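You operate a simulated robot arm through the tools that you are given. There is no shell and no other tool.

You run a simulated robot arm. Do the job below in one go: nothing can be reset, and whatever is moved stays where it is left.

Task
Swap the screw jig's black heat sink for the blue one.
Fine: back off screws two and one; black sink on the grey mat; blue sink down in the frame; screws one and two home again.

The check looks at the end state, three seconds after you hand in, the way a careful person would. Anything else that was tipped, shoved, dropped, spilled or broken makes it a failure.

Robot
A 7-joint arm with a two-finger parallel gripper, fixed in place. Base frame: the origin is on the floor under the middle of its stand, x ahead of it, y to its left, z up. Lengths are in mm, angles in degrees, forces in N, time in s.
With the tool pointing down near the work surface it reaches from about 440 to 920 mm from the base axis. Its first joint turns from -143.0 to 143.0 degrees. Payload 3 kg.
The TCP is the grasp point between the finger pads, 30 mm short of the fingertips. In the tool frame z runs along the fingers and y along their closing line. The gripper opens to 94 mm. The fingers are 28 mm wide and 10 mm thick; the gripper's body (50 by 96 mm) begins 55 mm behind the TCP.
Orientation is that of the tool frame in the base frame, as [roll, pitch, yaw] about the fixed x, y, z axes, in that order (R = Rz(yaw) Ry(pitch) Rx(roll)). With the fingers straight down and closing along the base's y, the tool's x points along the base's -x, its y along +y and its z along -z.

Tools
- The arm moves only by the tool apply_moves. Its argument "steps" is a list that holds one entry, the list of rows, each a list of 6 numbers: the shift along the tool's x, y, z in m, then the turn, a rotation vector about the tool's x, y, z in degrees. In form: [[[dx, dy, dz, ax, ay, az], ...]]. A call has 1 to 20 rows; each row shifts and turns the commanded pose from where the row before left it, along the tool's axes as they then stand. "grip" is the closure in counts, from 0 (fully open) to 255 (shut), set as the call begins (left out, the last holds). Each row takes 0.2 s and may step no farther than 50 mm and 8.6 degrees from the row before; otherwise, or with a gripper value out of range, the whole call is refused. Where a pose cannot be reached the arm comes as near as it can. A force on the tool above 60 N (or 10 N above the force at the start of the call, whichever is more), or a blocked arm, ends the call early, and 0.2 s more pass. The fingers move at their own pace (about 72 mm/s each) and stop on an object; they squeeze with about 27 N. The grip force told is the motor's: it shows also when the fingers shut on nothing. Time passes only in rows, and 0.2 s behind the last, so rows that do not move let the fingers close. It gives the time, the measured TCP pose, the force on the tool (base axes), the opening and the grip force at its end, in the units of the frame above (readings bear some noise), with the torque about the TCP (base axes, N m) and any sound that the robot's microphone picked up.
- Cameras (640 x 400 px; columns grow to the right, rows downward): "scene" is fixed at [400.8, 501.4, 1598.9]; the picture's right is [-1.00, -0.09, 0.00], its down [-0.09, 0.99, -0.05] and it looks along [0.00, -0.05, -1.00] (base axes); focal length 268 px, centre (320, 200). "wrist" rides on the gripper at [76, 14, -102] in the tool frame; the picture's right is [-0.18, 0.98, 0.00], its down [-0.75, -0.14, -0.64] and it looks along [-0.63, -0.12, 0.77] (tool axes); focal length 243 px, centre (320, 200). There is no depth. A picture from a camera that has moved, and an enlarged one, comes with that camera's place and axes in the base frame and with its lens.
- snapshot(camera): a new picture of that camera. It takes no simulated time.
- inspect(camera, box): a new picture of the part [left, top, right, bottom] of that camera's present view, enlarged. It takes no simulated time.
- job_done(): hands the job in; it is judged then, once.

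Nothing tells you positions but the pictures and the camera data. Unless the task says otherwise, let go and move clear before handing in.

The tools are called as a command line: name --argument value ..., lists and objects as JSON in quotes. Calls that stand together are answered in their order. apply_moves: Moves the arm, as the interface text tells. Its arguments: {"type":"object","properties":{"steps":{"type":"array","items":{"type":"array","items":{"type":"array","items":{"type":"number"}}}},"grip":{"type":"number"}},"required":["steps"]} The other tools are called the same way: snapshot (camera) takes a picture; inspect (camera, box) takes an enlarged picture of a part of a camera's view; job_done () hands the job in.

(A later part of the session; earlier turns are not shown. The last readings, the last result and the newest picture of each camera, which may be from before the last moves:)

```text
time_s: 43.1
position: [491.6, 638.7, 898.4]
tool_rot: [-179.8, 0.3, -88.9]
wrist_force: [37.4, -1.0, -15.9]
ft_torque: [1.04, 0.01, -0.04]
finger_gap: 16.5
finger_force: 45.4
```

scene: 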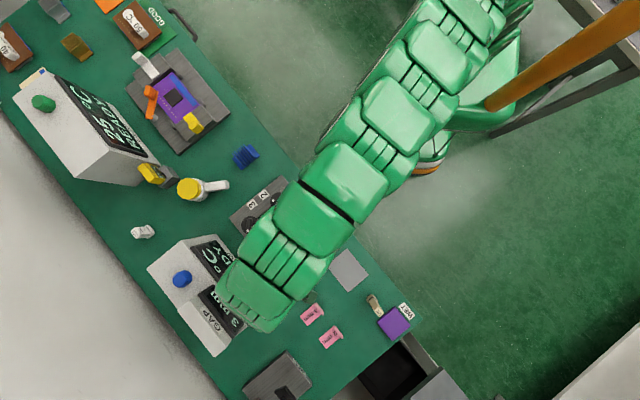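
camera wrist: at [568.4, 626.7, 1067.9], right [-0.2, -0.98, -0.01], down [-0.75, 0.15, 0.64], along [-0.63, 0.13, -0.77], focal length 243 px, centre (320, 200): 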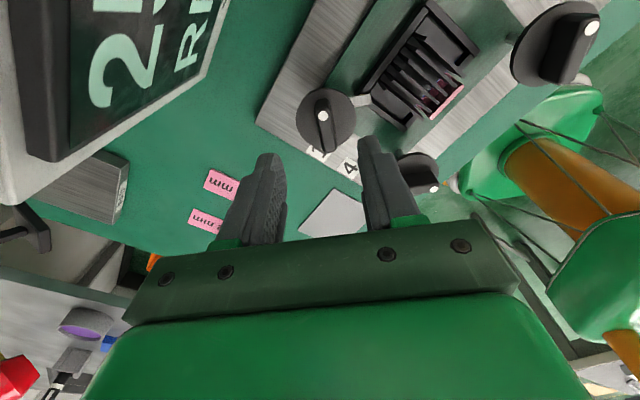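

apply_moves --steps '[[[0, -0.0015, 0, 0, 0, 0], [0, 0, 0, 0, 0, 0]]]'

apply_moves --steps '[[[0, 0, 0, 0, 0, -7], [0, 0, 0, 0, 0, -7], [0, 0, 0, 0, 0, -7], [0, 0, 0, 0, 0, 0]]]'

snapshot --camera "wrist"

```text
time_s: 43.7
position: [492.8, 638.9, 897.2]
tool_rot: [-179.8, 0.3, -88.9]
wrist_force: [14.4, -6.8, -7.2]
ft_torque: [-0.06, 0.0, -0.01]
finger_gap: 16.5
finger_force: 44.7
```

```text
time_s: 44.7
position: [492.3, 637.7, 898.2]
tool_rot: [-179.9, 0.3, -67.8]
wrist_force: [-9.2, -12.5, -2.7]
ft_torque: [0.17, 0.08, 0.02]
finger_gap: 16.6
finger_force: 45.5
```

```text
taken
camera wrist: at [507.2, 561.3, 999.2], right [-0.98, -0.2, 0.0], down [-0.16, 0.75, 0.65], along [-0.13, 0.63, -0.76], focal length 243 px, centre (320, 200)
```

wrist: 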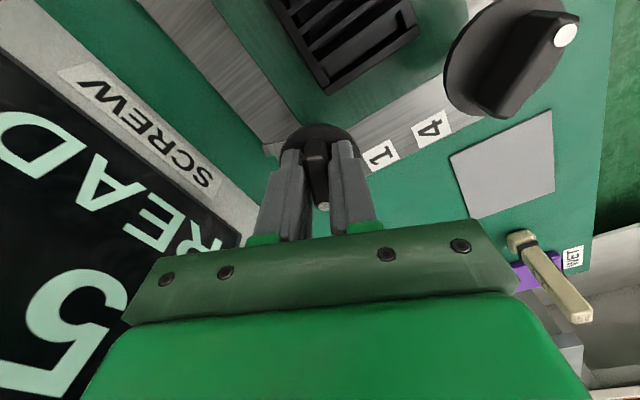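

apply_moves --steps '[[[0, 0, 0, 0, 0, -7], [0, 0, 0, 0, 0, -7], [0, 0, 0, 0, 0, -7], [0, 0, 0, 0, 0, 0]]]'

apply_moves --steps '[[[0, 0, 0, 0, 0, -7], [0, 0, 0, 0, 0, -7], [0, 0, 0, 0, 0, -7], [0, 0, 0, 0, 0, 0]]]'

```text
time_s: 45.7
position: [492.8, 638.3, 896.9]
tool_rot: [-179.6, 0.0, -47.0]
wrist_force: [-6.5, -2.4, -27.3]
ft_torque: [0.45, 0.36, -0.02]
finger_gap: 16.3
finger_force: 44.9
```

```text
time_s: 46.7
position: [493.1, 639.9, 898.2]
tool_rot: [-179.7, 0.0, -25.9]
wrist_force: [-3.7, 12.8, -17.7]
ft_torque: [0.36, 0.76, -0.01]
finger_gap: 16.3
finger_force: 44.5
```

apply_moves --steps '[[[0, 0, 0, 0, 0, -6], [0, 0, 0, 0, 0, -6], [0, 0, 0, 0, 0, -6], [0, 0, 0, 0, 0, -6], [0, 0, 0, 0, 0, 0]]]'

apply_moves --steps '[[[0, 0, 0, 0, 0, 0], [0, 0, 0, 0, 0, 0], [0, 0, -0.03, 0, 0, 0], [0, 0, -0.04, 0, 0, 0], [0, 0, 0, 0, 0, 0]]]' --grip 130

snapshot --camera "wrist"

```text
time_s: 47.9
position: [492.7, 638.9, 897.9]
tool_rot: [-179.6, -0.3, -1.8]
wrist_force: [-7.8, 6.7, -19.8]
ft_torque: [0.01, 0.99, 0.02]
finger_gap: 16.3
finger_force: 44.6
```

```text
time_s: 49.1
position: [493.4, 639.7, 966.6]
tool_rot: [-179.6, -0.2, -1.8]
wrist_force: [0.0, 0.2, -0.3]
ft_torque: [0.01, -0.01, 0.0]
finger_gap: 45.8
finger_force: 0.0
```

```text
taken
camera wrist: at [568.2, 621.3, 1067.8], right [-0.22, -0.98, -0.01], down [-0.75, 0.16, 0.64], along [-0.62, 0.14, -0.77], focal length 243 px, centre (320, 200)
```

wrist: 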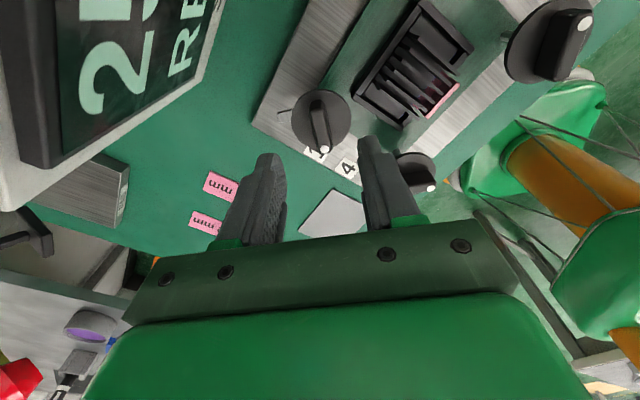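

Both screws are backed off. Now I'll move over the sink for close views before lifting it.

inspect --camera "wrist" --box '[300, 0, 500, 150]'

inspect --camera "scene" --box '[225, 175, 345, 290]'

```text
2.67 times, centred on (400, 75) of wrist
camera zoom: at [568.2, 621.3, 1067.8], right [-0.22, -0.98, -0.01], down [-0.75, 0.16, 0.64], along [-0.62, 0.14, -0.77], focal length 647 px, centre (107, 533)
```

zoom: 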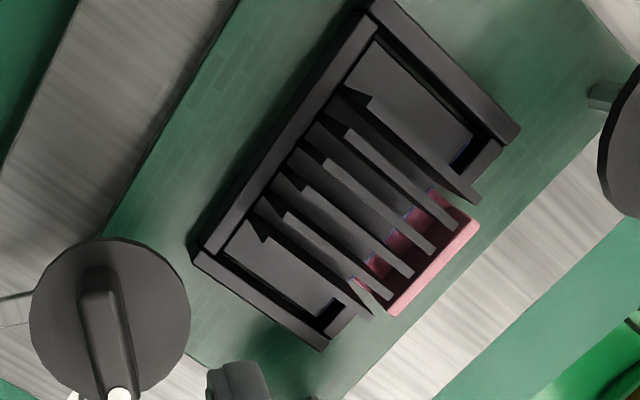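

```text
3.48 times, centred on (285, 232) of scene
camera zoom: at [400.8, 501.4, 1598.9], right [-1.0, -0.09, 0.0], down [-0.09, 0.99, -0.05], along [0.0, -0.05, -1.0], focal length 934 px, centre (442, 87)
```

zoom: 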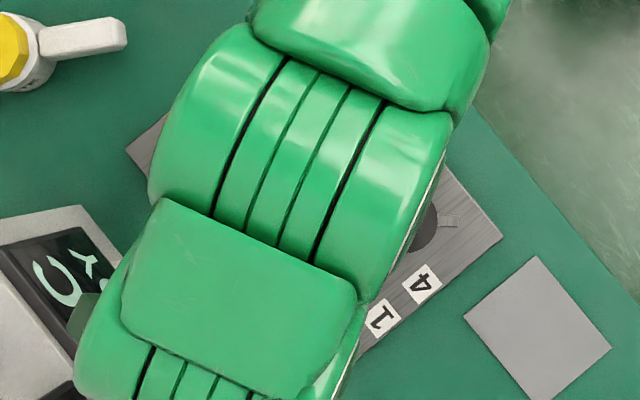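

The sink has flat ledges at both ends and five tall fins between, running toward the pink card's side. I'll hover over it with the closing line across the fin stack (yaw about -136).

apply_moves --steps '[[[0.006, 0.0392, 0, 0, 0, 0], [0.006, 0.0392, 0, 0, 0, 0], [0, 0, 0, 0, 0, 8.37], [0, 0, 0, 0, 0, 8.37], [0, 0, 0, 0, 0, 8.37], [0, 0, 0, 0, 0, 8.37], [0, 0, 0, 0, 0, 8.37], [0, 0, 0, 0, 0, 8.37], [0, 0, 0, 0, 0, 8.37], [0, 0, 0, 0, 0, 8.37], [0, 0, 0, 0, 0, 8.37], [0, 0, 0, 0, 0, 8.37], [0, 0, 0, 0, 0, 8.37], [0, 0, 0, 0, 0, 8.37], [0, 0, 0, 0, 0, 8.37], [0, 0, 0, 0, 0, 8.37], [0, 0, 0, 0, 0, 8.37], [0, 0, 0, 0, 0, 8.37], [0, 0, 0, 0, 0, 0]]]' --grip 0

snapshot --camera "wrist"

inspect --camera "wrist" --box '[220, 20, 420, 170]'

```text
time_s: 53.1
position: [501.2, 559.5, 968.0]
tool_rot: [180.0, 0.3, -136.1]
wrist_force: [-0.2, -0.2, -0.2]
ft_torque: [0.0, 0.02, -0.01]
finger_gap: 93.9
finger_force: 0.0
```

```text
taken
camera wrist: at [436.3, 515.8, 1069.1], right [-0.55, 0.83, 0.0], down [0.64, 0.42, 0.65], along [0.54, 0.36, -0.76], focal length 243 px, centre (320, 200)
```

wrist: 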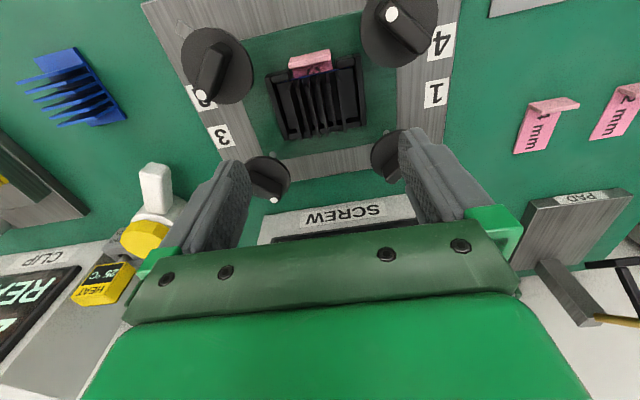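

```text
2.67 times, centred on (320, 95) of wrist
camera zoom: at [436.3, 515.8, 1069.1], right [-0.55, 0.83, 0.0], down [0.64, 0.42, 0.65], along [0.54, 0.36, -0.76], focal length 647 px, centre (320, 480)
```

zoom: 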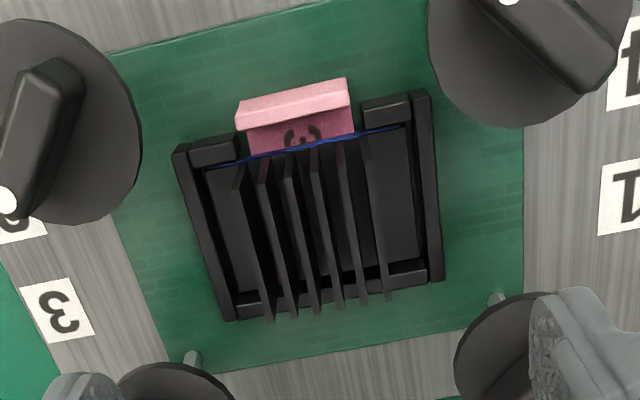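

The sink is six fins wide (about 40 mm stack) in a frame centred near (501, 557) with its top at z≈833; the jig sits at 45°. I'll align and descend closer with the fingers part open.

apply_moves --steps '[[[0, -0.0012, 0, 0, 0, -1], [0, 0, 0.03, 0, 0, 0], [0, 0, 0.03, 0, 0, 0], [0, 0, 0, 0, 0, 0]]]' --grip 80

snapshot --camera "wrist"

inspect --camera "wrist" --box '[220, 60, 420, 200]'

```text
time_s: 54.1
position: [500.8, 558.1, 907.7]
tool_rot: [179.9, 0.3, -134.9]
wrist_force: [-0.5, 0.4, 0.4]
ft_torque: [0.01, 0.03, 0.0]
finger_gap: 64.5
finger_force: 0.1
```

```text
taken
camera wrist: at [436.8, 512.6, 1008.0], right [-0.57, 0.82, 0.0], down [0.63, 0.43, 0.65], along [0.53, 0.37, -0.76], focal length 243 px, centre (320, 200)
```

wrist: 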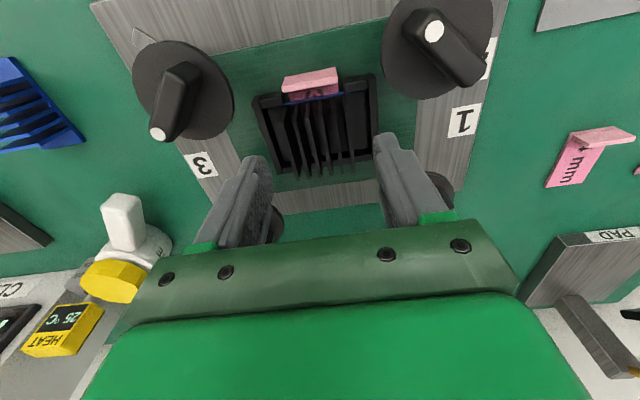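

```text
2.86 times, centred on (320, 130) of wrist
camera zoom: at [436.8, 512.6, 1008.0], right [-0.57, 0.82, 0.0], down [0.63, 0.43, 0.65], along [0.53, 0.37, -0.76], focal length 693 px, centre (320, 400)
```

zoom: 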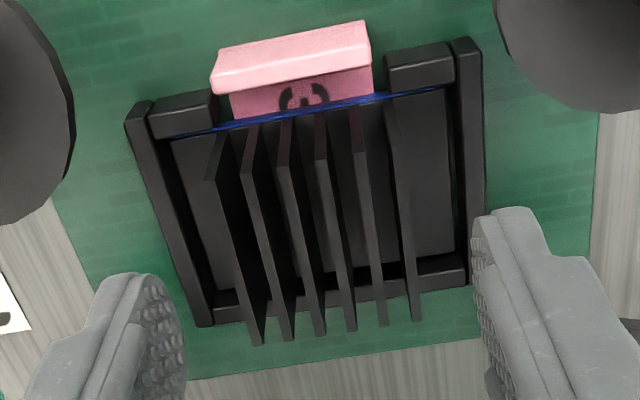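

Fins are aligned with the fingers and the stack sits between them. I'll shift 2 mm along the fins, lower so the tips stop just above the frame, and close.

apply_moves --steps '[[[-0.002, -0.0002, 0.012, 0, 0, 0], [0, 0, 0.013, 0, 0, 0], [0, 0, 0.012, 0, 0, 0], [0, 0, 0, 0, 0, 0]]]'

inspect --camera "wrist" --box '[220, 80, 420, 240]'

```text
time_s: 55.1
position: [504.1, 559.7, 869.9]
tool_rot: [179.9, 0.3, -134.8]
wrist_force: [0.8, 0.1, 0.3]
ft_torque: [0.01, 0.02, 0.0]
finger_gap: 64.5
finger_force: 0.1
```

```text
2.50 times, centred on (320, 160) of wrist
camera zoom: at [439.5, 515.5, 971.1], right [-0.57, 0.82, 0.0], down [0.63, 0.43, 0.65], along [0.53, 0.37, -0.76], focal length 606 px, centre (320, 300)
```

zoom: 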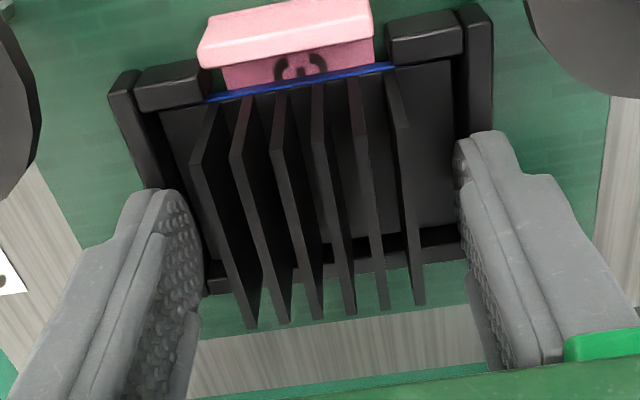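

Centred over the fins. Lowering 2 mm and closing on the stack.

apply_moves --steps '[[[0, -0.0004, 0.002, 0, 0, 0], [0, 0, 0, 0, 0, 0]]]'

apply_moves --steps '[[[0, 0, 0, 0, 0, 0], [0, 0, 0, 0, 0, 0], [0, 0, 0, 0, 0, 0]]]' --grip 255

inspect --camera "wrist" --box '[220, 80, 420, 240]'

```text
time_s: 55.7
position: [505.1, 560.7, 869.1]
tool_rot: [179.9, 0.3, -134.9]
wrist_force: [-10.7, -9.5, 24.4]
ft_torque: [-0.9, 0.16, -0.21]
finger_gap: 64.2
finger_force: 0.0
```

```text
time_s: 56.5
position: [505.2, 562.4, 867.7]
tool_rot: [179.9, 0.4, -134.9]
wrist_force: [-0.2, 2.8, 12.1]
ft_torque: [0.02, 0.01, 0.0]
finger_gap: 43.4
finger_force: 27.1
```

```text
2.50 times, centred on (320, 160) of wrist
camera zoom: at [440.0, 516.0, 969.4], right [-0.57, 0.82, 0.0], down [0.63, 0.43, 0.65], along [0.53, 0.37, -0.76], focal length 606 px, centre (320, 300)
```

zoom: 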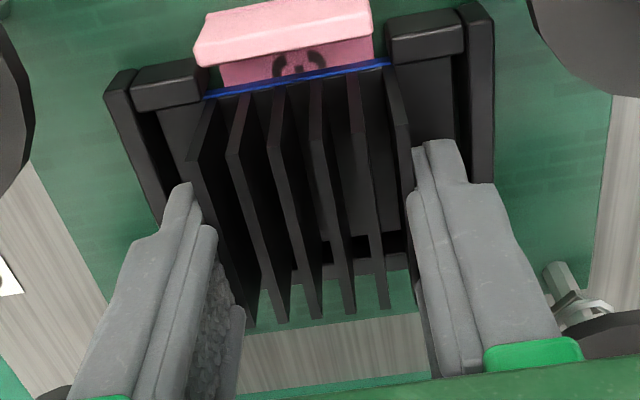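

The stack is held at 43.4 mm. There was a light touch on the frame rim, now relieved. I'll lift slowly and watch the card and frame.

apply_moves --steps '[[[0, 0, -0.003, 0, 0, 0], [0, 0, -0.004, 0, 0, 0], [0, 0, -0.004, 0, 0, 0], [0, 0, 0, 0, 0, 0]]]'

inspect --camera "wrist" --box '[220, 60, 420, 240]'

```text
time_s: 57.5
position: [504.4, 559.7, 879.9]
tool_rot: [180.0, 0.4, -134.9]
wrist_force: [0.5, 0.5, -0.8]
ft_torque: [-0.02, 0.02, -0.03]
finger_gap: 43.1
finger_force: 26.9
```

```text
2.22 times, centred on (320, 150) of wrist
camera zoom: at [440.6, 514.7, 980.6], right [-0.57, 0.82, 0.0], down [0.63, 0.43, 0.65], along [0.53, 0.37, -0.76], focal length 539 px, centre (320, 311)
```

zoom: 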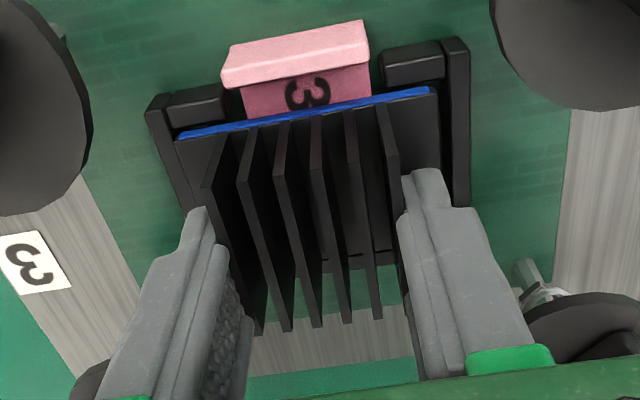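

The black sink came free cleanly and the pink card stays put. Lifting clear of the knobs and carrying it to the grey mat near (302, 662).

apply_moves --steps '[[[0, 0, -0.02, 0, 0, 0], [0, 0, -0.03, 0, 0, 0], [0, 0, -0.035, 0, 0, 0], [0.0117, 0.0358, 0, 0, 0, 0], [0.0117, 0.0358, 0, 0, 0, 0], [0.0117, 0.0358, 0, 0, 0, 0], [0.0117, 0.0358, 0, 0, 0, 0], [0.0117, 0.0358, 0, 0, 0, 0], [0.0117, 0.0358, 0, 0, 0, 0], [0, 0, 0, 0, 0, 0]]]'

snapshot --camera "wrist"

snapshot --camera "scene"

```text
time_s: 59.7
position: [302.5, 662.2, 965.4]
tool_rot: [180.0, 0.4, -134.9]
wrist_force: [-0.1, -0.1, -1.4]
ft_torque: [0.0, -0.02, -0.01]
finger_gap: 43.3
finger_force: 26.8
```

```text
taken
camera wrist: at [237.5, 617.7, 1066.7], right [-0.57, 0.82, 0.0], down [0.63, 0.43, 0.65], along [0.53, 0.37, -0.76], focal length 243 px, centre (320, 200)
```

wrist: 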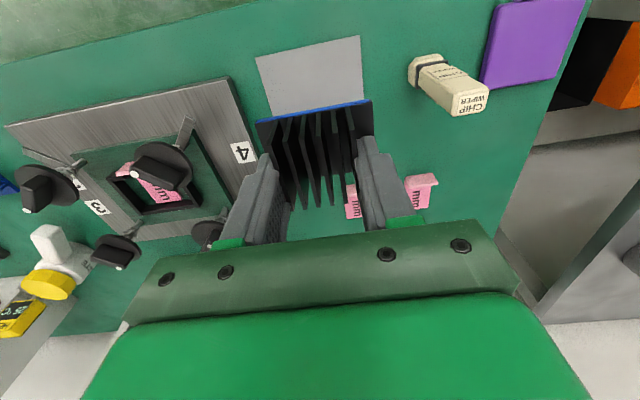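

```text
taken
```

scene: 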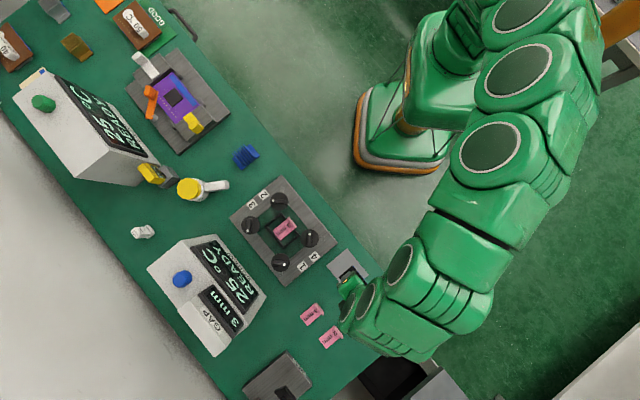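

The pink card stayed in the frame. I'm over the mat, about 4 mm off in the closing direction; I'll correct and descend.

apply_moves --steps '[[[0.0005, -0.004, 0, 0, 0, 0], [0, 0, 0.03, 0, 0, 0], [0, 0, 0.03, 0, 0, 0], [0, 0, 0.03, 0, 0, 0], [0, 0, 0.02, 0, 0, 0], [0, 0, 0, 0, 0, 0]]]'

snapshot --camera "wrist"

inspect --camera "scene" --box '[280, 210, 440, 330]'

```text
time_s: 61.1
position: [304.7, 657.6, 856.5]
tool_rot: [179.9, 0.3, -134.9]
wrist_force: [-0.8, 0.1, -2.2]
ft_torque: [-0.01, -0.03, 0.02]
finger_gap: 43.5
finger_force: 27.4
```

```text
taken
camera wrist: at [240.1, 613.5, 957.8], right [-0.57, 0.82, 0.0], down [0.63, 0.43, 0.65], along [0.53, 0.37, -0.76], focal length 243 px, centre (320, 200)
```

wrist: 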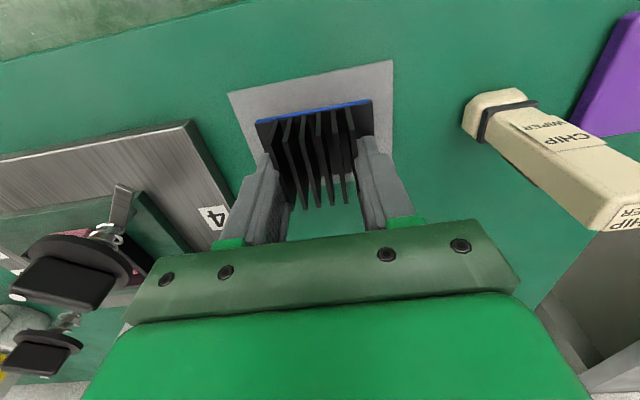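

```text
3.33 times, centred on (360, 270) of scene
camera zoom: at [400.8, 501.4, 1598.9], right [-1.0, -0.09, 0.0], down [-0.09, 0.99, -0.05], along [0.0, -0.05, -1.0], focal length 895 px, centre (187, -33)
```

zoom: 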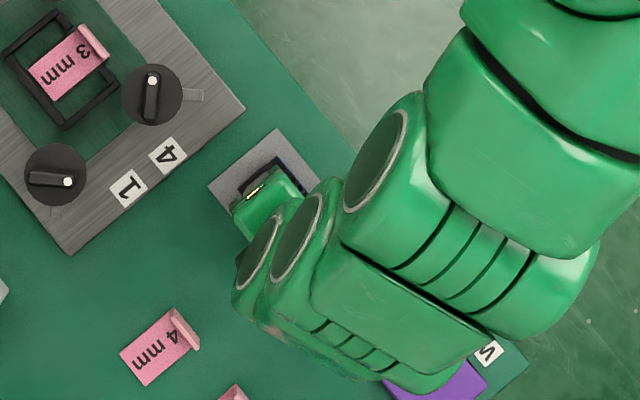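

Centred over the mat. Lowering the last stretch in small steps until it touches.

apply_moves --steps '[[[0, 0.001, 0.005, 0, 0, 0], [0, 0, 0.004, 0, 0, 0], [0, 0, 0.003, 0, 0, 0], [0, 0, 0, 0, 0, 0]]]'

inspect --camera "wrist" --box '[220, 50, 420, 200]'

```text
time_s: 62.1
position: [305.7, 659.3, 844.5]
tool_rot: [179.8, 0.4, -135.0]
wrist_force: [-1.9, 2.2, 12.1]
ft_torque: [-0.27, -0.19, -0.04]
finger_gap: 43.4
finger_force: 27.4
```

```text
2.67 times, centred on (320, 125) of wrist
camera zoom: at [240.3, 613.3, 945.0], right [-0.57, 0.82, 0.0], down [0.63, 0.43, 0.65], along [0.53, 0.37, -0.76], focal length 647 px, centre (320, 400)
```

zoom: 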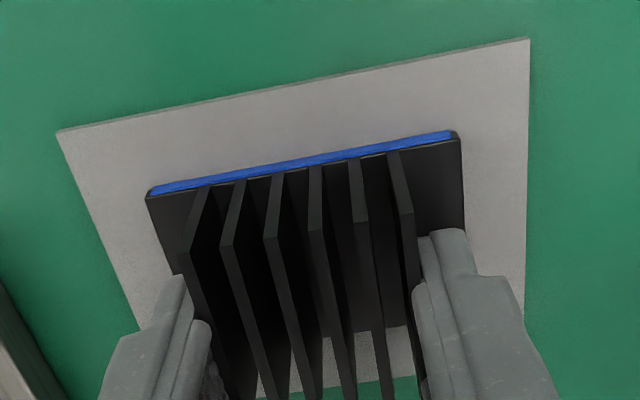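

It has touched the mat. I'll release and lift away.

apply_moves --steps '[[[0, 0, 0, 0, 0, 0], [0, 0, 0, 0, 0, 0], [0, 0, 0, 0, 0, 0]]]' --grip 80

apply_moves --steps '[[[0, 0, -0.02, 0, 0, 0], [0, 0, -0.04, 0, 0, 0], [0, 0, -0.045, 0, 0, 0], [0, 0, 0, 0, 0, 0]]]'

snapshot --camera "wrist"

inspect --camera "wrist" --box '[220, 20, 420, 170]'

```text
time_s: 62.9
position: [305.2, 659.0, 843.0]
tool_rot: [179.9, 0.3, -134.9]
wrist_force: [-0.1, 0.2, -0.1]
ft_torque: [0.0, -0.03, -0.01]
finger_gap: 64.4
finger_force: 0.1
```

```text
time_s: 63.9
position: [305.1, 658.8, 950.6]
tool_rot: [179.8, 0.3, -135.0]
wrist_force: [-0.8, 0.2, 0.2]
ft_torque: [-0.01, -0.03, -0.01]
finger_gap: 64.6
finger_force: 0.1
```

```text
taken
camera wrist: at [240.0, 613.1, 1050.4], right [-0.57, 0.82, 0.0], down [0.63, 0.43, 0.65], along [0.53, 0.37, -0.76], focal length 243 px, centre (320, 200)
```

wrist: 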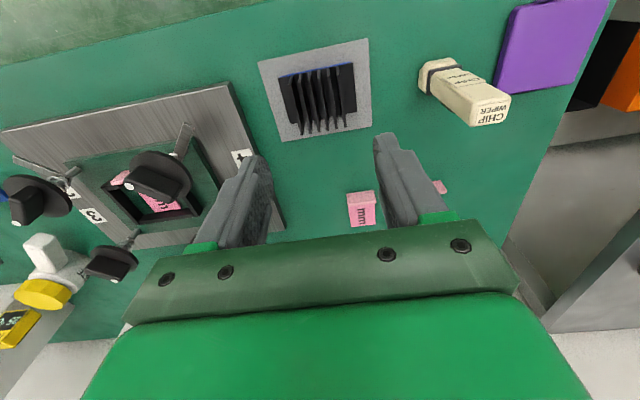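

```text
2.67 times, centred on (320, 95) of wrist
camera zoom: at [240.0, 613.1, 1050.4], right [-0.57, 0.82, 0.0], down [0.63, 0.43, 0.65], along [0.53, 0.37, -0.76], focal length 647 px, centre (320, 480)
```

zoom: 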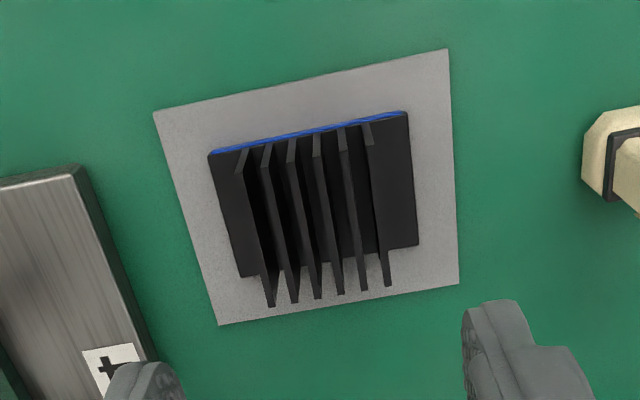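

The black sink rests squarely on the mat. Next, a look at the empty frame on the way to the blue sink.

apply_moves --steps '[[[-0.0133, -0.0421, -0.008, 0, 0, 0], [-0.0133, -0.0421, -0.008, 0, 0, 0], [-0.0133, -0.0421, -0.008, 0, 0, 0], [-0.0133, -0.0421, -0.008, 0, 0, 0], [-0.0133, -0.0421, -0.008, 0, 0, 0], [0, 0, 0, 0, 0, 0]]]' --grip 0

snapshot --camera "wrist"

inspect --camera "wrist" --box '[240, 20, 420, 150]'

```text
time_s: 65.3
position: [499.2, 556.7, 990.4]
tool_rot: [179.9, 0.4, -134.8]
wrist_force: [0.3, -1.1, -0.4]
ft_torque: [-0.03, -0.02, 0.0]
finger_gap: 93.8
finger_force: 0.0
```

```text
taken
camera wrist: at [434.8, 511.0, 1090.6], right [-0.57, 0.82, 0.0], down [0.63, 0.43, 0.65], along [0.53, 0.37, -0.76], focal length 243 px, centre (320, 200)
```

wrist: 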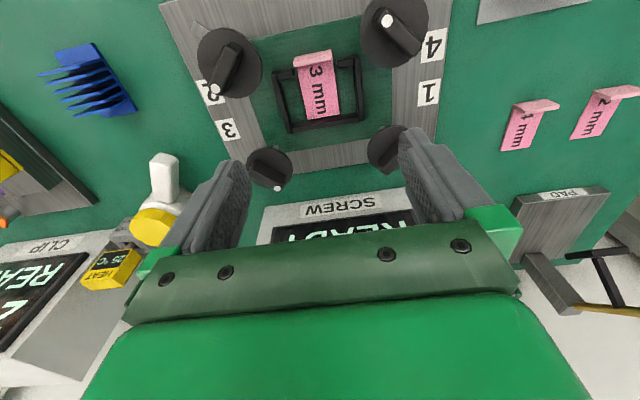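

```text
3.08 times, centred on (330, 85) of wrist
camera zoom: at [434.8, 511.0, 1090.6], right [-0.57, 0.82, 0.0], down [0.63, 0.43, 0.65], along [0.53, 0.37, -0.76], focal length 746 px, centre (289, 554)
```

zoom: 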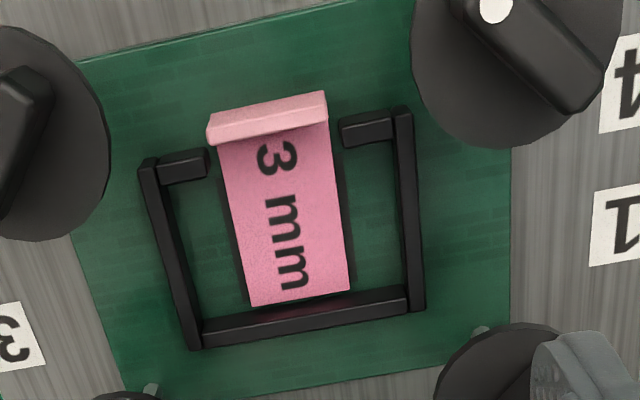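

The 3 mm card lies flat in the empty frame. Now going to the blue sink near (635, 351) and turning the wrist to face its fins.

apply_moves --steps '[[[0.0084, -0.0403, 0, 0, 0, 0], [0.0084, -0.0403, 0, 0, 0, 0], [0.0084, -0.0403, 0, 0, 0, 0], [0.0084, -0.0403, 0, 0, 0, 0], [0.0084, -0.0403, 0, 0, 0, 0], [0.0084, -0.0403, 0, 0, 0, 0], [0, 0, 0, 0, 0, -7.94], [0, 0, 0, 0, 0, -7.94], [0, 0, 0, 0, 0, -7.94], [0, 0, 0, 0, 0, -7.94], [0, 0, 0, 0, 0, -7.94], [0, 0, 0, 0, 0, -7.94], [0, 0, 0, 0, 0, -7.94], [0, 0, 0, 0, 0, -7.94], [0, 0, 0, 0, 0, -7.94], [0, 0, 0, 0, 0, -7.94], [0, 0, 0, 0, 0, -7.94], [0, 0, 0, 0, 0, 0]]]' --grip 0

snapshot --camera "wrist"

inspect --camera "wrist" --box '[220, 20, 420, 150]'

inspect --camera "scene" --box '[225, 175, 345, 290]'

```text
time_s: 69.1
position: [637.5, 351.8, 986.8]
tool_rot: [-179.8, 0.1, -47.4]
wrist_force: [0.5, 0.1, -0.2]
ft_torque: [-0.02, 0.04, 0.0]
finger_gap: 93.9
finger_force: 0.1
```

```text
taken
camera wrist: at [677.1, 284.5, 1088.5], right [-0.85, -0.53, -0.01], down [-0.41, 0.65, 0.64], along [-0.34, 0.55, -0.77], focal length 243 px, centre (320, 200)
```

wrist: 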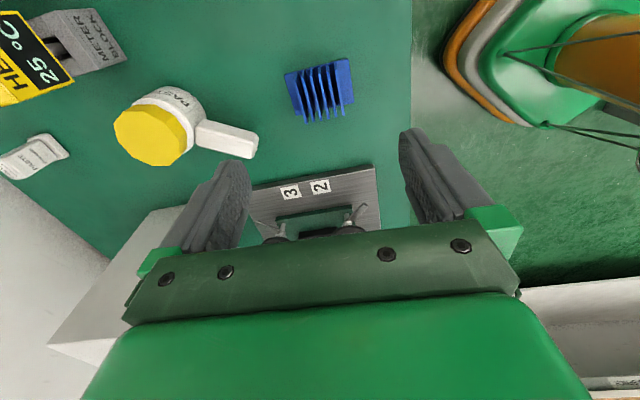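

```text
3.08 times, centred on (320, 85) of wrist
camera zoom: at [677.1, 284.5, 1088.5], right [-0.85, -0.53, -0.01], down [-0.41, 0.65, 0.64], along [-0.34, 0.55, -0.77], focal length 746 px, centre (320, 554)
```

zoom: 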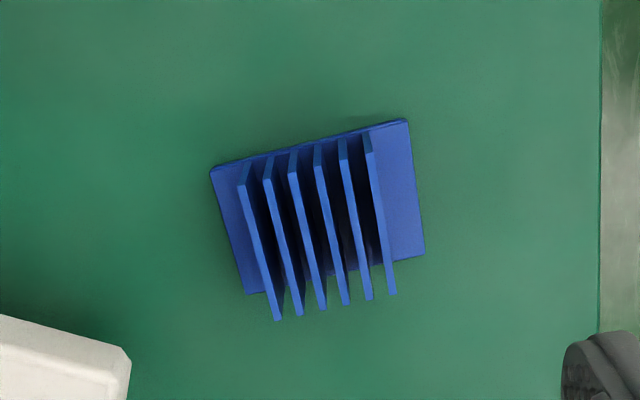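

```text
3.48 times, centred on (285, 232) of scene
camera zoom: at [400.8, 501.4, 1598.9], right [-1.0, -0.09, 0.0], down [-0.09, 0.99, -0.05], along [0.0, -0.05, -1.0], focal length 934 px, centre (442, 87)
```

zoom: 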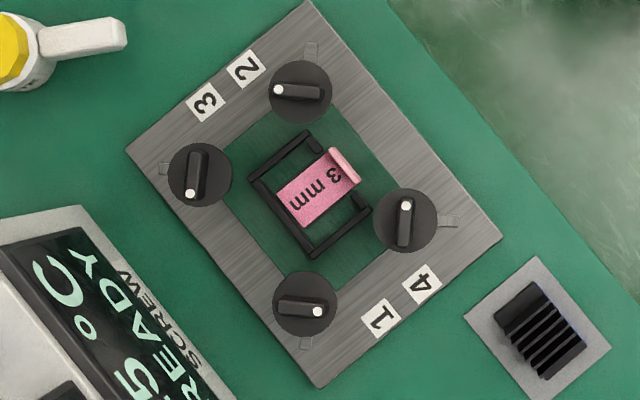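

The blue sink has the same shape, its fin stack along 45°, centre near (634.5, 354.5). I'll align (about 2° more), centre and descend partway.

apply_moves --steps '[[[-0.0038, 0, 0, 0, 0, -2.1], [0, 0, 0.035, 0, 0, 0], [0, 0, 0.035, 0, 0, 0], [0, 0, 0.027, 0, 0, 0], [0, 0, 0, 0, 0, 0]]]' --grip 80

snapshot --camera "wrist"

inspect --camera "wrist" --box '[220, 60, 420, 200]'

```text
time_s: 70.3
position: [634.3, 354.7, 890.1]
tool_rot: [-179.6, 0.1, -45.4]
wrist_force: [1.2, 0.1, 0.0]
ft_torque: [0.0, 0.01, 0.06]
finger_gap: 64.5
finger_force: 0.1
```

```text
taken
camera wrist: at [676.9, 289.6, 991.0], right [-0.83, -0.56, -0.01], down [-0.43, 0.63, 0.64], along [-0.36, 0.54, -0.77], focal length 243 px, centre (320, 200)
```

wrist: 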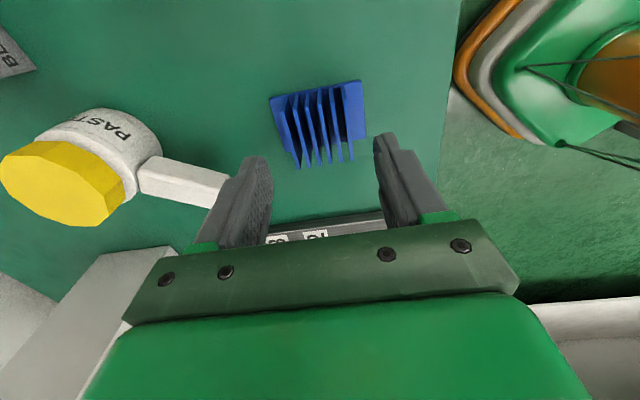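

```text
2.86 times, centred on (320, 130) of wrist
camera zoom: at [676.9, 289.6, 991.0], right [-0.83, -0.56, -0.01], down [-0.43, 0.63, 0.64], along [-0.36, 0.54, -0.77], focal length 693 px, centre (320, 400)
```

zoom: 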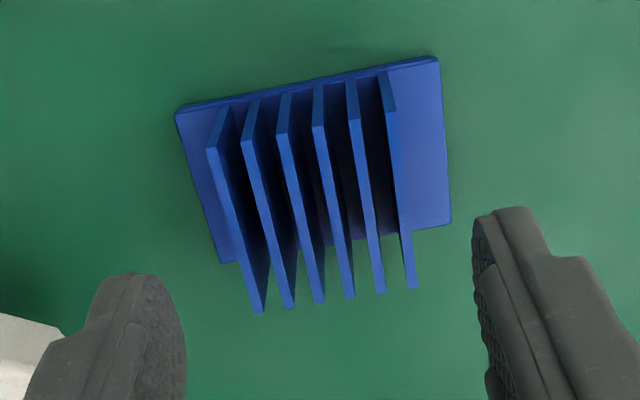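

Well centred. Small trim, then down to grip the upper fins as with the black one.

apply_moves --steps '[[[0, -0.0005, 0, 0, 0, -0.5], [0, 0, 0.02, 0, 0, 0], [0, 0, 0.015, 0, 0, 0], [0, 0, 0.01, 0, 0, 0], [0, 0, 0, 0, 0, 0]]]'

inspect --camera "wrist" --box '[220, 80, 420, 240]'

```text
time_s: 71.5
position: [635.7, 355.4, 847.0]
tool_rot: [-179.7, 0.0, -44.9]
wrist_force: [-0.1, 0.1, -0.4]
ft_torque: [0.02, -0.01, -0.01]
finger_gap: 64.7
finger_force: 0.1
```

```text
2.50 times, centred on (320, 160) of wrist
camera zoom: at [677.9, 290.0, 946.2], right [-0.82, -0.57, -0.01], down [-0.44, 0.63, 0.64], along [-0.36, 0.53, -0.77], focal length 606 px, centre (320, 300)
```

zoom: 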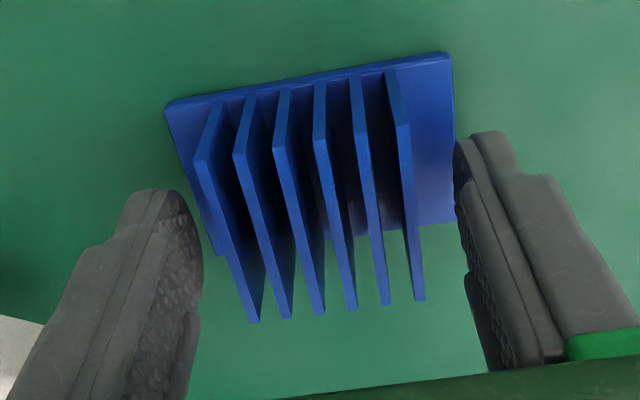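

Same relative height as the earlier good grip. Closing.

apply_moves --steps '[[[0, 0, 0.0005, 0, 0, 0], [0, 0, 0, 0, 0, 0], [0, 0, 0, 0, 0, 0], [0, 0, 0, 0, 0, 0]]]' --grip 255

inspect --camera "wrist" --box '[220, 80, 420, 240]'

```text
time_s: 72.5
position: [634.7, 355.1, 844.1]
tool_rot: [-179.6, 0.1, -44.9]
wrist_force: [-0.7, 0.1, 7.5]
ft_torque: [-0.02, 0.15, -0.01]
finger_gap: 43.2
finger_force: 26.8
```

```text
2.50 times, centred on (320, 160) of wrist
camera zoom: at [677.9, 289.7, 945.9], right [-0.82, -0.57, -0.01], down [-0.44, 0.63, 0.64], along [-0.36, 0.53, -0.77], focal length 606 px, centre (320, 300)
```

zoom: 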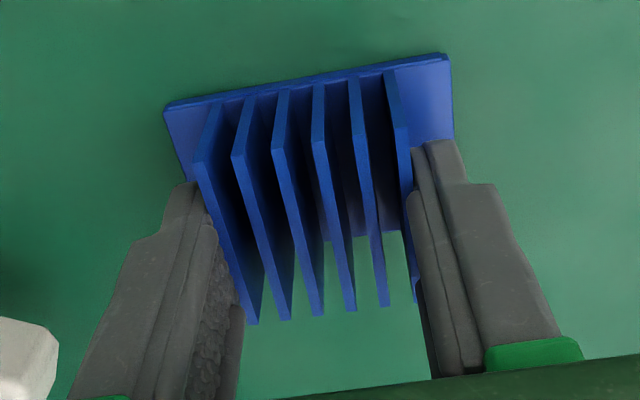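

Gripped at 43 mm. Lifting, carrying over to the jig and turning to the frame's orientation.

apply_moves --steps '[[[0, 0, -0.011, 0, 0, 0], [0, 0, -0.03, 0, 0, 0], [0, 0, -0.045, 0, 0, 0], [0, 0, -0.045, 0, 0, 0], [0, 0, 0, 0, 0, 0]]]'

apply_moves --steps '[[[-0.0395, -0.0088, 0, 0, 0, 0], [-0.0395, -0.0088, 0, 0, 0, 0], [-0.0395, -0.0088, 0, 0, 0, 0], [-0.0395, -0.0088, 0, 0, 0, 0], [-0.0395, -0.0088, 0, 0, 0, 0], [-0.0395, -0.0088, 0, 0, 0, 0], [0, 0, 0, 0, 0, 8.19], [0, 0, 0, 0, 0, 8.19], [0, 0, 0, 0, 0, 8.19], [0, 0, 0, 0, 0, 8.19], [0, 0, 0, 0, 0, 8.19], [0, 0, 0, 0, 0, 8.19], [0, 0, 0, 0, 0, 8.19], [0, 0, 0, 0, 0, 8.19], [0, 0, 0, 0, 0, 8.19], [0, 0, 0, 0, 0, 8.19], [0, 0, 0, 0, 0, 8.19], [0, 0, 0, 0, 0, 0]]]'

snapshot --camera "wrist"

inspect --camera "wrist" --box '[220, 20, 420, 200]'

```text
time_s: 73.7
position: [634.4, 351.8, 972.2]
tool_rot: [-179.6, 0.0, -44.9]
wrist_force: [0.7, -0.2, -0.4]
ft_torque: [-0.03, 0.03, 0.02]
finger_gap: 43.1
finger_force: 26.4
```

```text
time_s: 77.5
position: [503.3, 559.4, 976.7]
tool_rot: [179.9, 0.3, -135.2]
wrist_force: [-0.7, 0.1, -1.2]
ft_torque: [0.02, 0.01, -0.03]
finger_gap: 43.2
finger_force: 27.3
```

```text
taken
camera wrist: at [438.4, 515.2, 1077.7], right [-0.56, 0.83, 0.0], down [0.63, 0.43, 0.65], along [0.53, 0.37, -0.76], focal length 243 px, centre (320, 200)
```

wrist: 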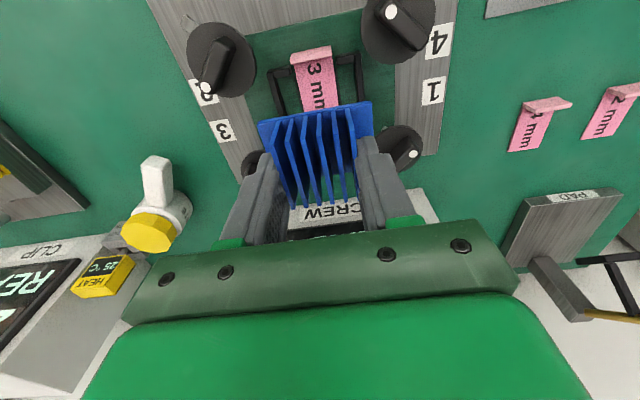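

```text
2.22 times, centred on (320, 110) of wrist
camera zoom: at [438.4, 515.2, 1077.7], right [-0.56, 0.83, 0.0], down [0.63, 0.43, 0.65], along [0.53, 0.37, -0.76], focal length 539 px, centre (320, 400)
```

zoom: 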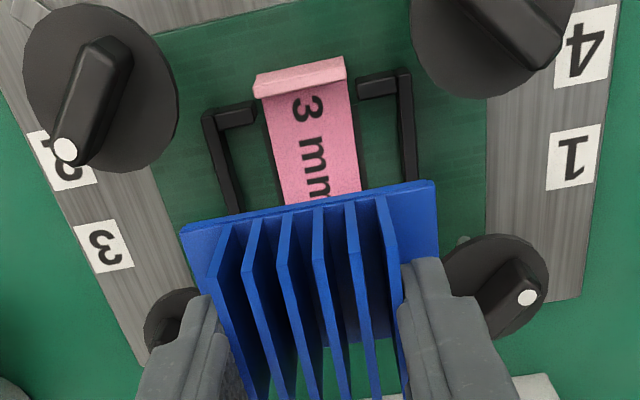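

The sink is turned and roughly over the frame. Lowering to just above the rim for an alignment check.

apply_moves --steps '[[[-0.0014, 0, 0.02, 0, 0, 0], [0, 0, 0.03, 0, 0, 0], [0, 0, 0.03, 0, 0, 0], [0, 0, 0, 0, 0, 0]]]'

snapshot --camera "wrist"

inspect --camera "wrist" --box '[220, 60, 420, 240]'

```text
time_s: 78.5
position: [505.6, 560.8, 897.4]
tool_rot: [-180.0, 0.3, -135.1]
wrist_force: [-0.2, -1.3, -1.0]
ft_torque: [-0.06, -0.01, -0.03]
finger_gap: 43.1
finger_force: 27.0
```

```text
taken
camera wrist: at [441.4, 516.7, 998.1], right [-0.56, 0.83, 0.0], down [0.63, 0.43, 0.65], along [0.53, 0.37, -0.76], focal length 243 px, centre (320, 200)
```

wrist: 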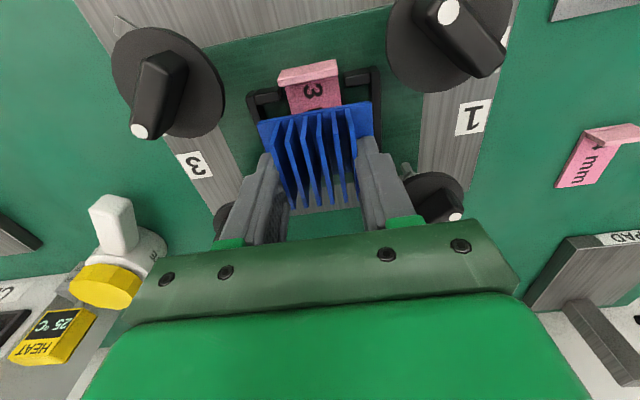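

```text
2.22 times, centred on (320, 150) of wrist
camera zoom: at [441.4, 516.7, 998.1], right [-0.56, 0.83, 0.0], down [0.63, 0.43, 0.65], along [0.53, 0.37, -0.76], focal length 539 px, centre (320, 311)
```

zoom: 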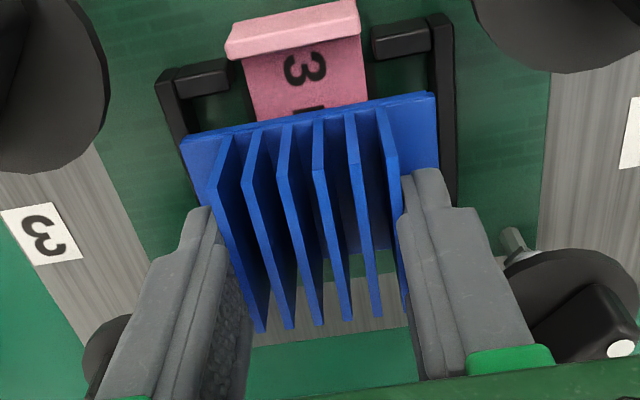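

Close, but I want finer measurements of the base against the frame walls before inserting.

inspect --camera "wrist" --box '[235, 70, 315, 130]'

inspect --camera "wrist" --box '[325, 60, 405, 120]'

```text
6.67 times, centred on (275, 100) of wrist
camera zoom: at [441.4, 516.7, 998.1], right [-0.56, 0.83, 0.0], down [0.63, 0.43, 0.65], along [0.53, 0.37, -0.76], focal length 1618 px, centre (620, 867)
```

zoom: 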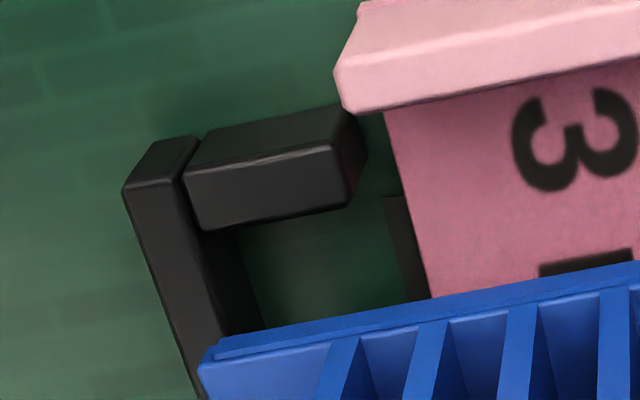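

```text
6.67 times, centred on (365, 90) of wrist
camera zoom: at [441.4, 516.7, 998.1], right [-0.56, 0.83, 0.0], down [0.63, 0.43, 0.65], along [0.53, 0.37, -0.76], focal length 1618 px, centre (20, 933)
```

zoom: 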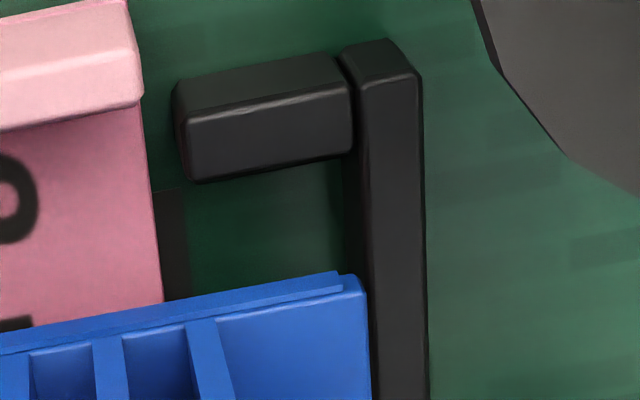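

The base looks about 1 mm off sideways and a few mm too far along the fins relative to the frame opening. I'll shift and re-measure.

apply_moves --steps '[[[0.004, 0.0011, 0, 0, 0, 0], [0, 0, 0, 0, 0, 0]]]'

inspect --camera "wrist" --box '[235, 70, 315, 130]'

inspect --camera "wrist" --box '[325, 60, 405, 120]'

inspect --camera "wrist" --box '[260, 130, 380, 220]'

```text
time_s: 79.1
position: [502.8, 560.2, 896.7]
tool_rot: [179.8, 0.4, -135.0]
wrist_force: [0.5, -0.1, -0.3]
ft_torque: [0.0, 0.04, -0.02]
finger_gap: 43.3
finger_force: 26.9
```

```text
6.67 times, centred on (275, 100) of wrist
camera zoom: at [437.0, 514.4, 997.8], right [-0.56, 0.83, 0.0], down [0.63, 0.43, 0.65], along [0.53, 0.37, -0.76], focal length 1618 px, centre (620, 867)
```

zoom: 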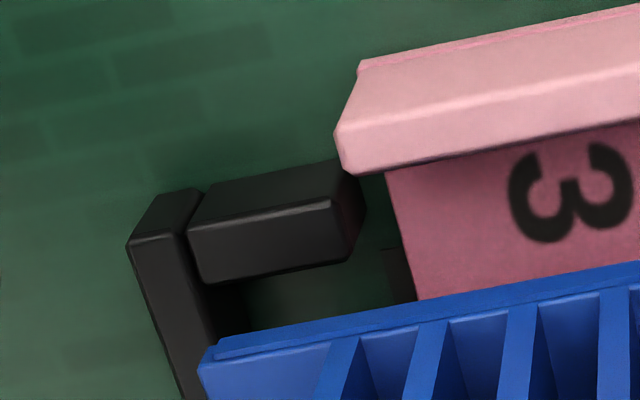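

```text
6.67 times, centred on (365, 90) of wrist
camera zoom: at [437.0, 514.4, 997.8], right [-0.56, 0.83, 0.0], down [0.63, 0.43, 0.65], along [0.53, 0.37, -0.76], focal length 1618 px, centre (20, 933)
```

zoom: 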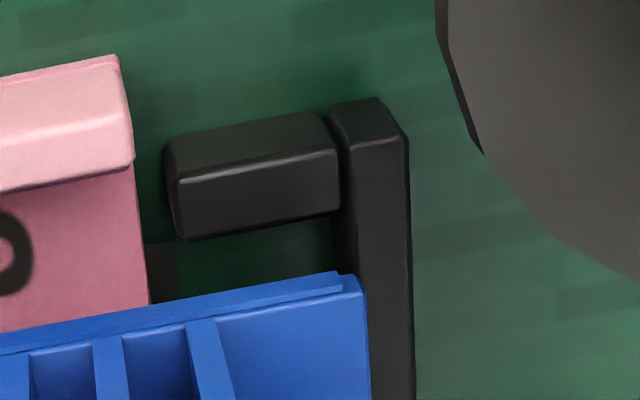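

```text
4.44 times, centred on (320, 175) of wrist
camera zoom: at [437.0, 514.4, 997.8], right [-0.56, 0.83, 0.0], down [0.63, 0.43, 0.65], along [0.53, 0.37, -0.76], focal length 1078 px, centre (320, 311)
```

zoom: 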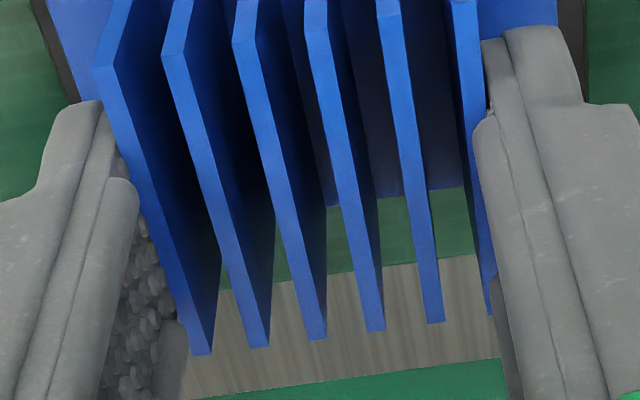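

Sideways alignment is now within a few tenths, with 2–3 mm play along the fins. One more 1 mm trim, then insert slowly with force checks.

apply_moves --steps '[[[0.001, 0, 0.003, 0, 0, 0], [0, 0, 0.003, 0, 0, 0], [0, 0, 0, 0, 0, 0]]]'

inspect --camera "wrist" --box '[235, 70, 315, 130]'

inspect --camera "wrist" --box '[325, 60, 405, 120]'

```text
time_s: 79.9
position: [500.1, 557.7, 891.1]
tool_rot: [179.9, 0.3, -135.0]
wrist_force: [0.7, 0.4, -0.1]
ft_torque: [0.01, 0.0, -0.02]
finger_gap: 43.1
finger_force: 26.5
```

```text
6.67 times, centred on (275, 100) of wrist
camera zoom: at [435.0, 512.1, 991.6], right [-0.56, 0.83, 0.0], down [0.63, 0.43, 0.65], along [0.53, 0.37, -0.76], focal length 1618 px, centre (620, 867)
```

zoom: 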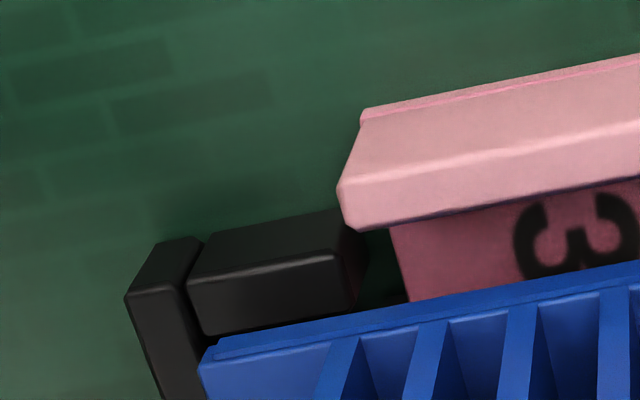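

```text
6.67 times, centred on (365, 90) of wrist
camera zoom: at [435.0, 512.1, 991.6], right [-0.56, 0.83, 0.0], down [0.63, 0.43, 0.65], along [0.53, 0.37, -0.76], focal length 1618 px, centre (20, 933)
```

zoom: 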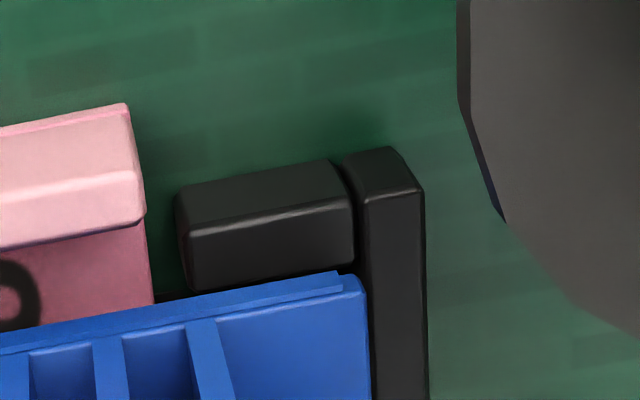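

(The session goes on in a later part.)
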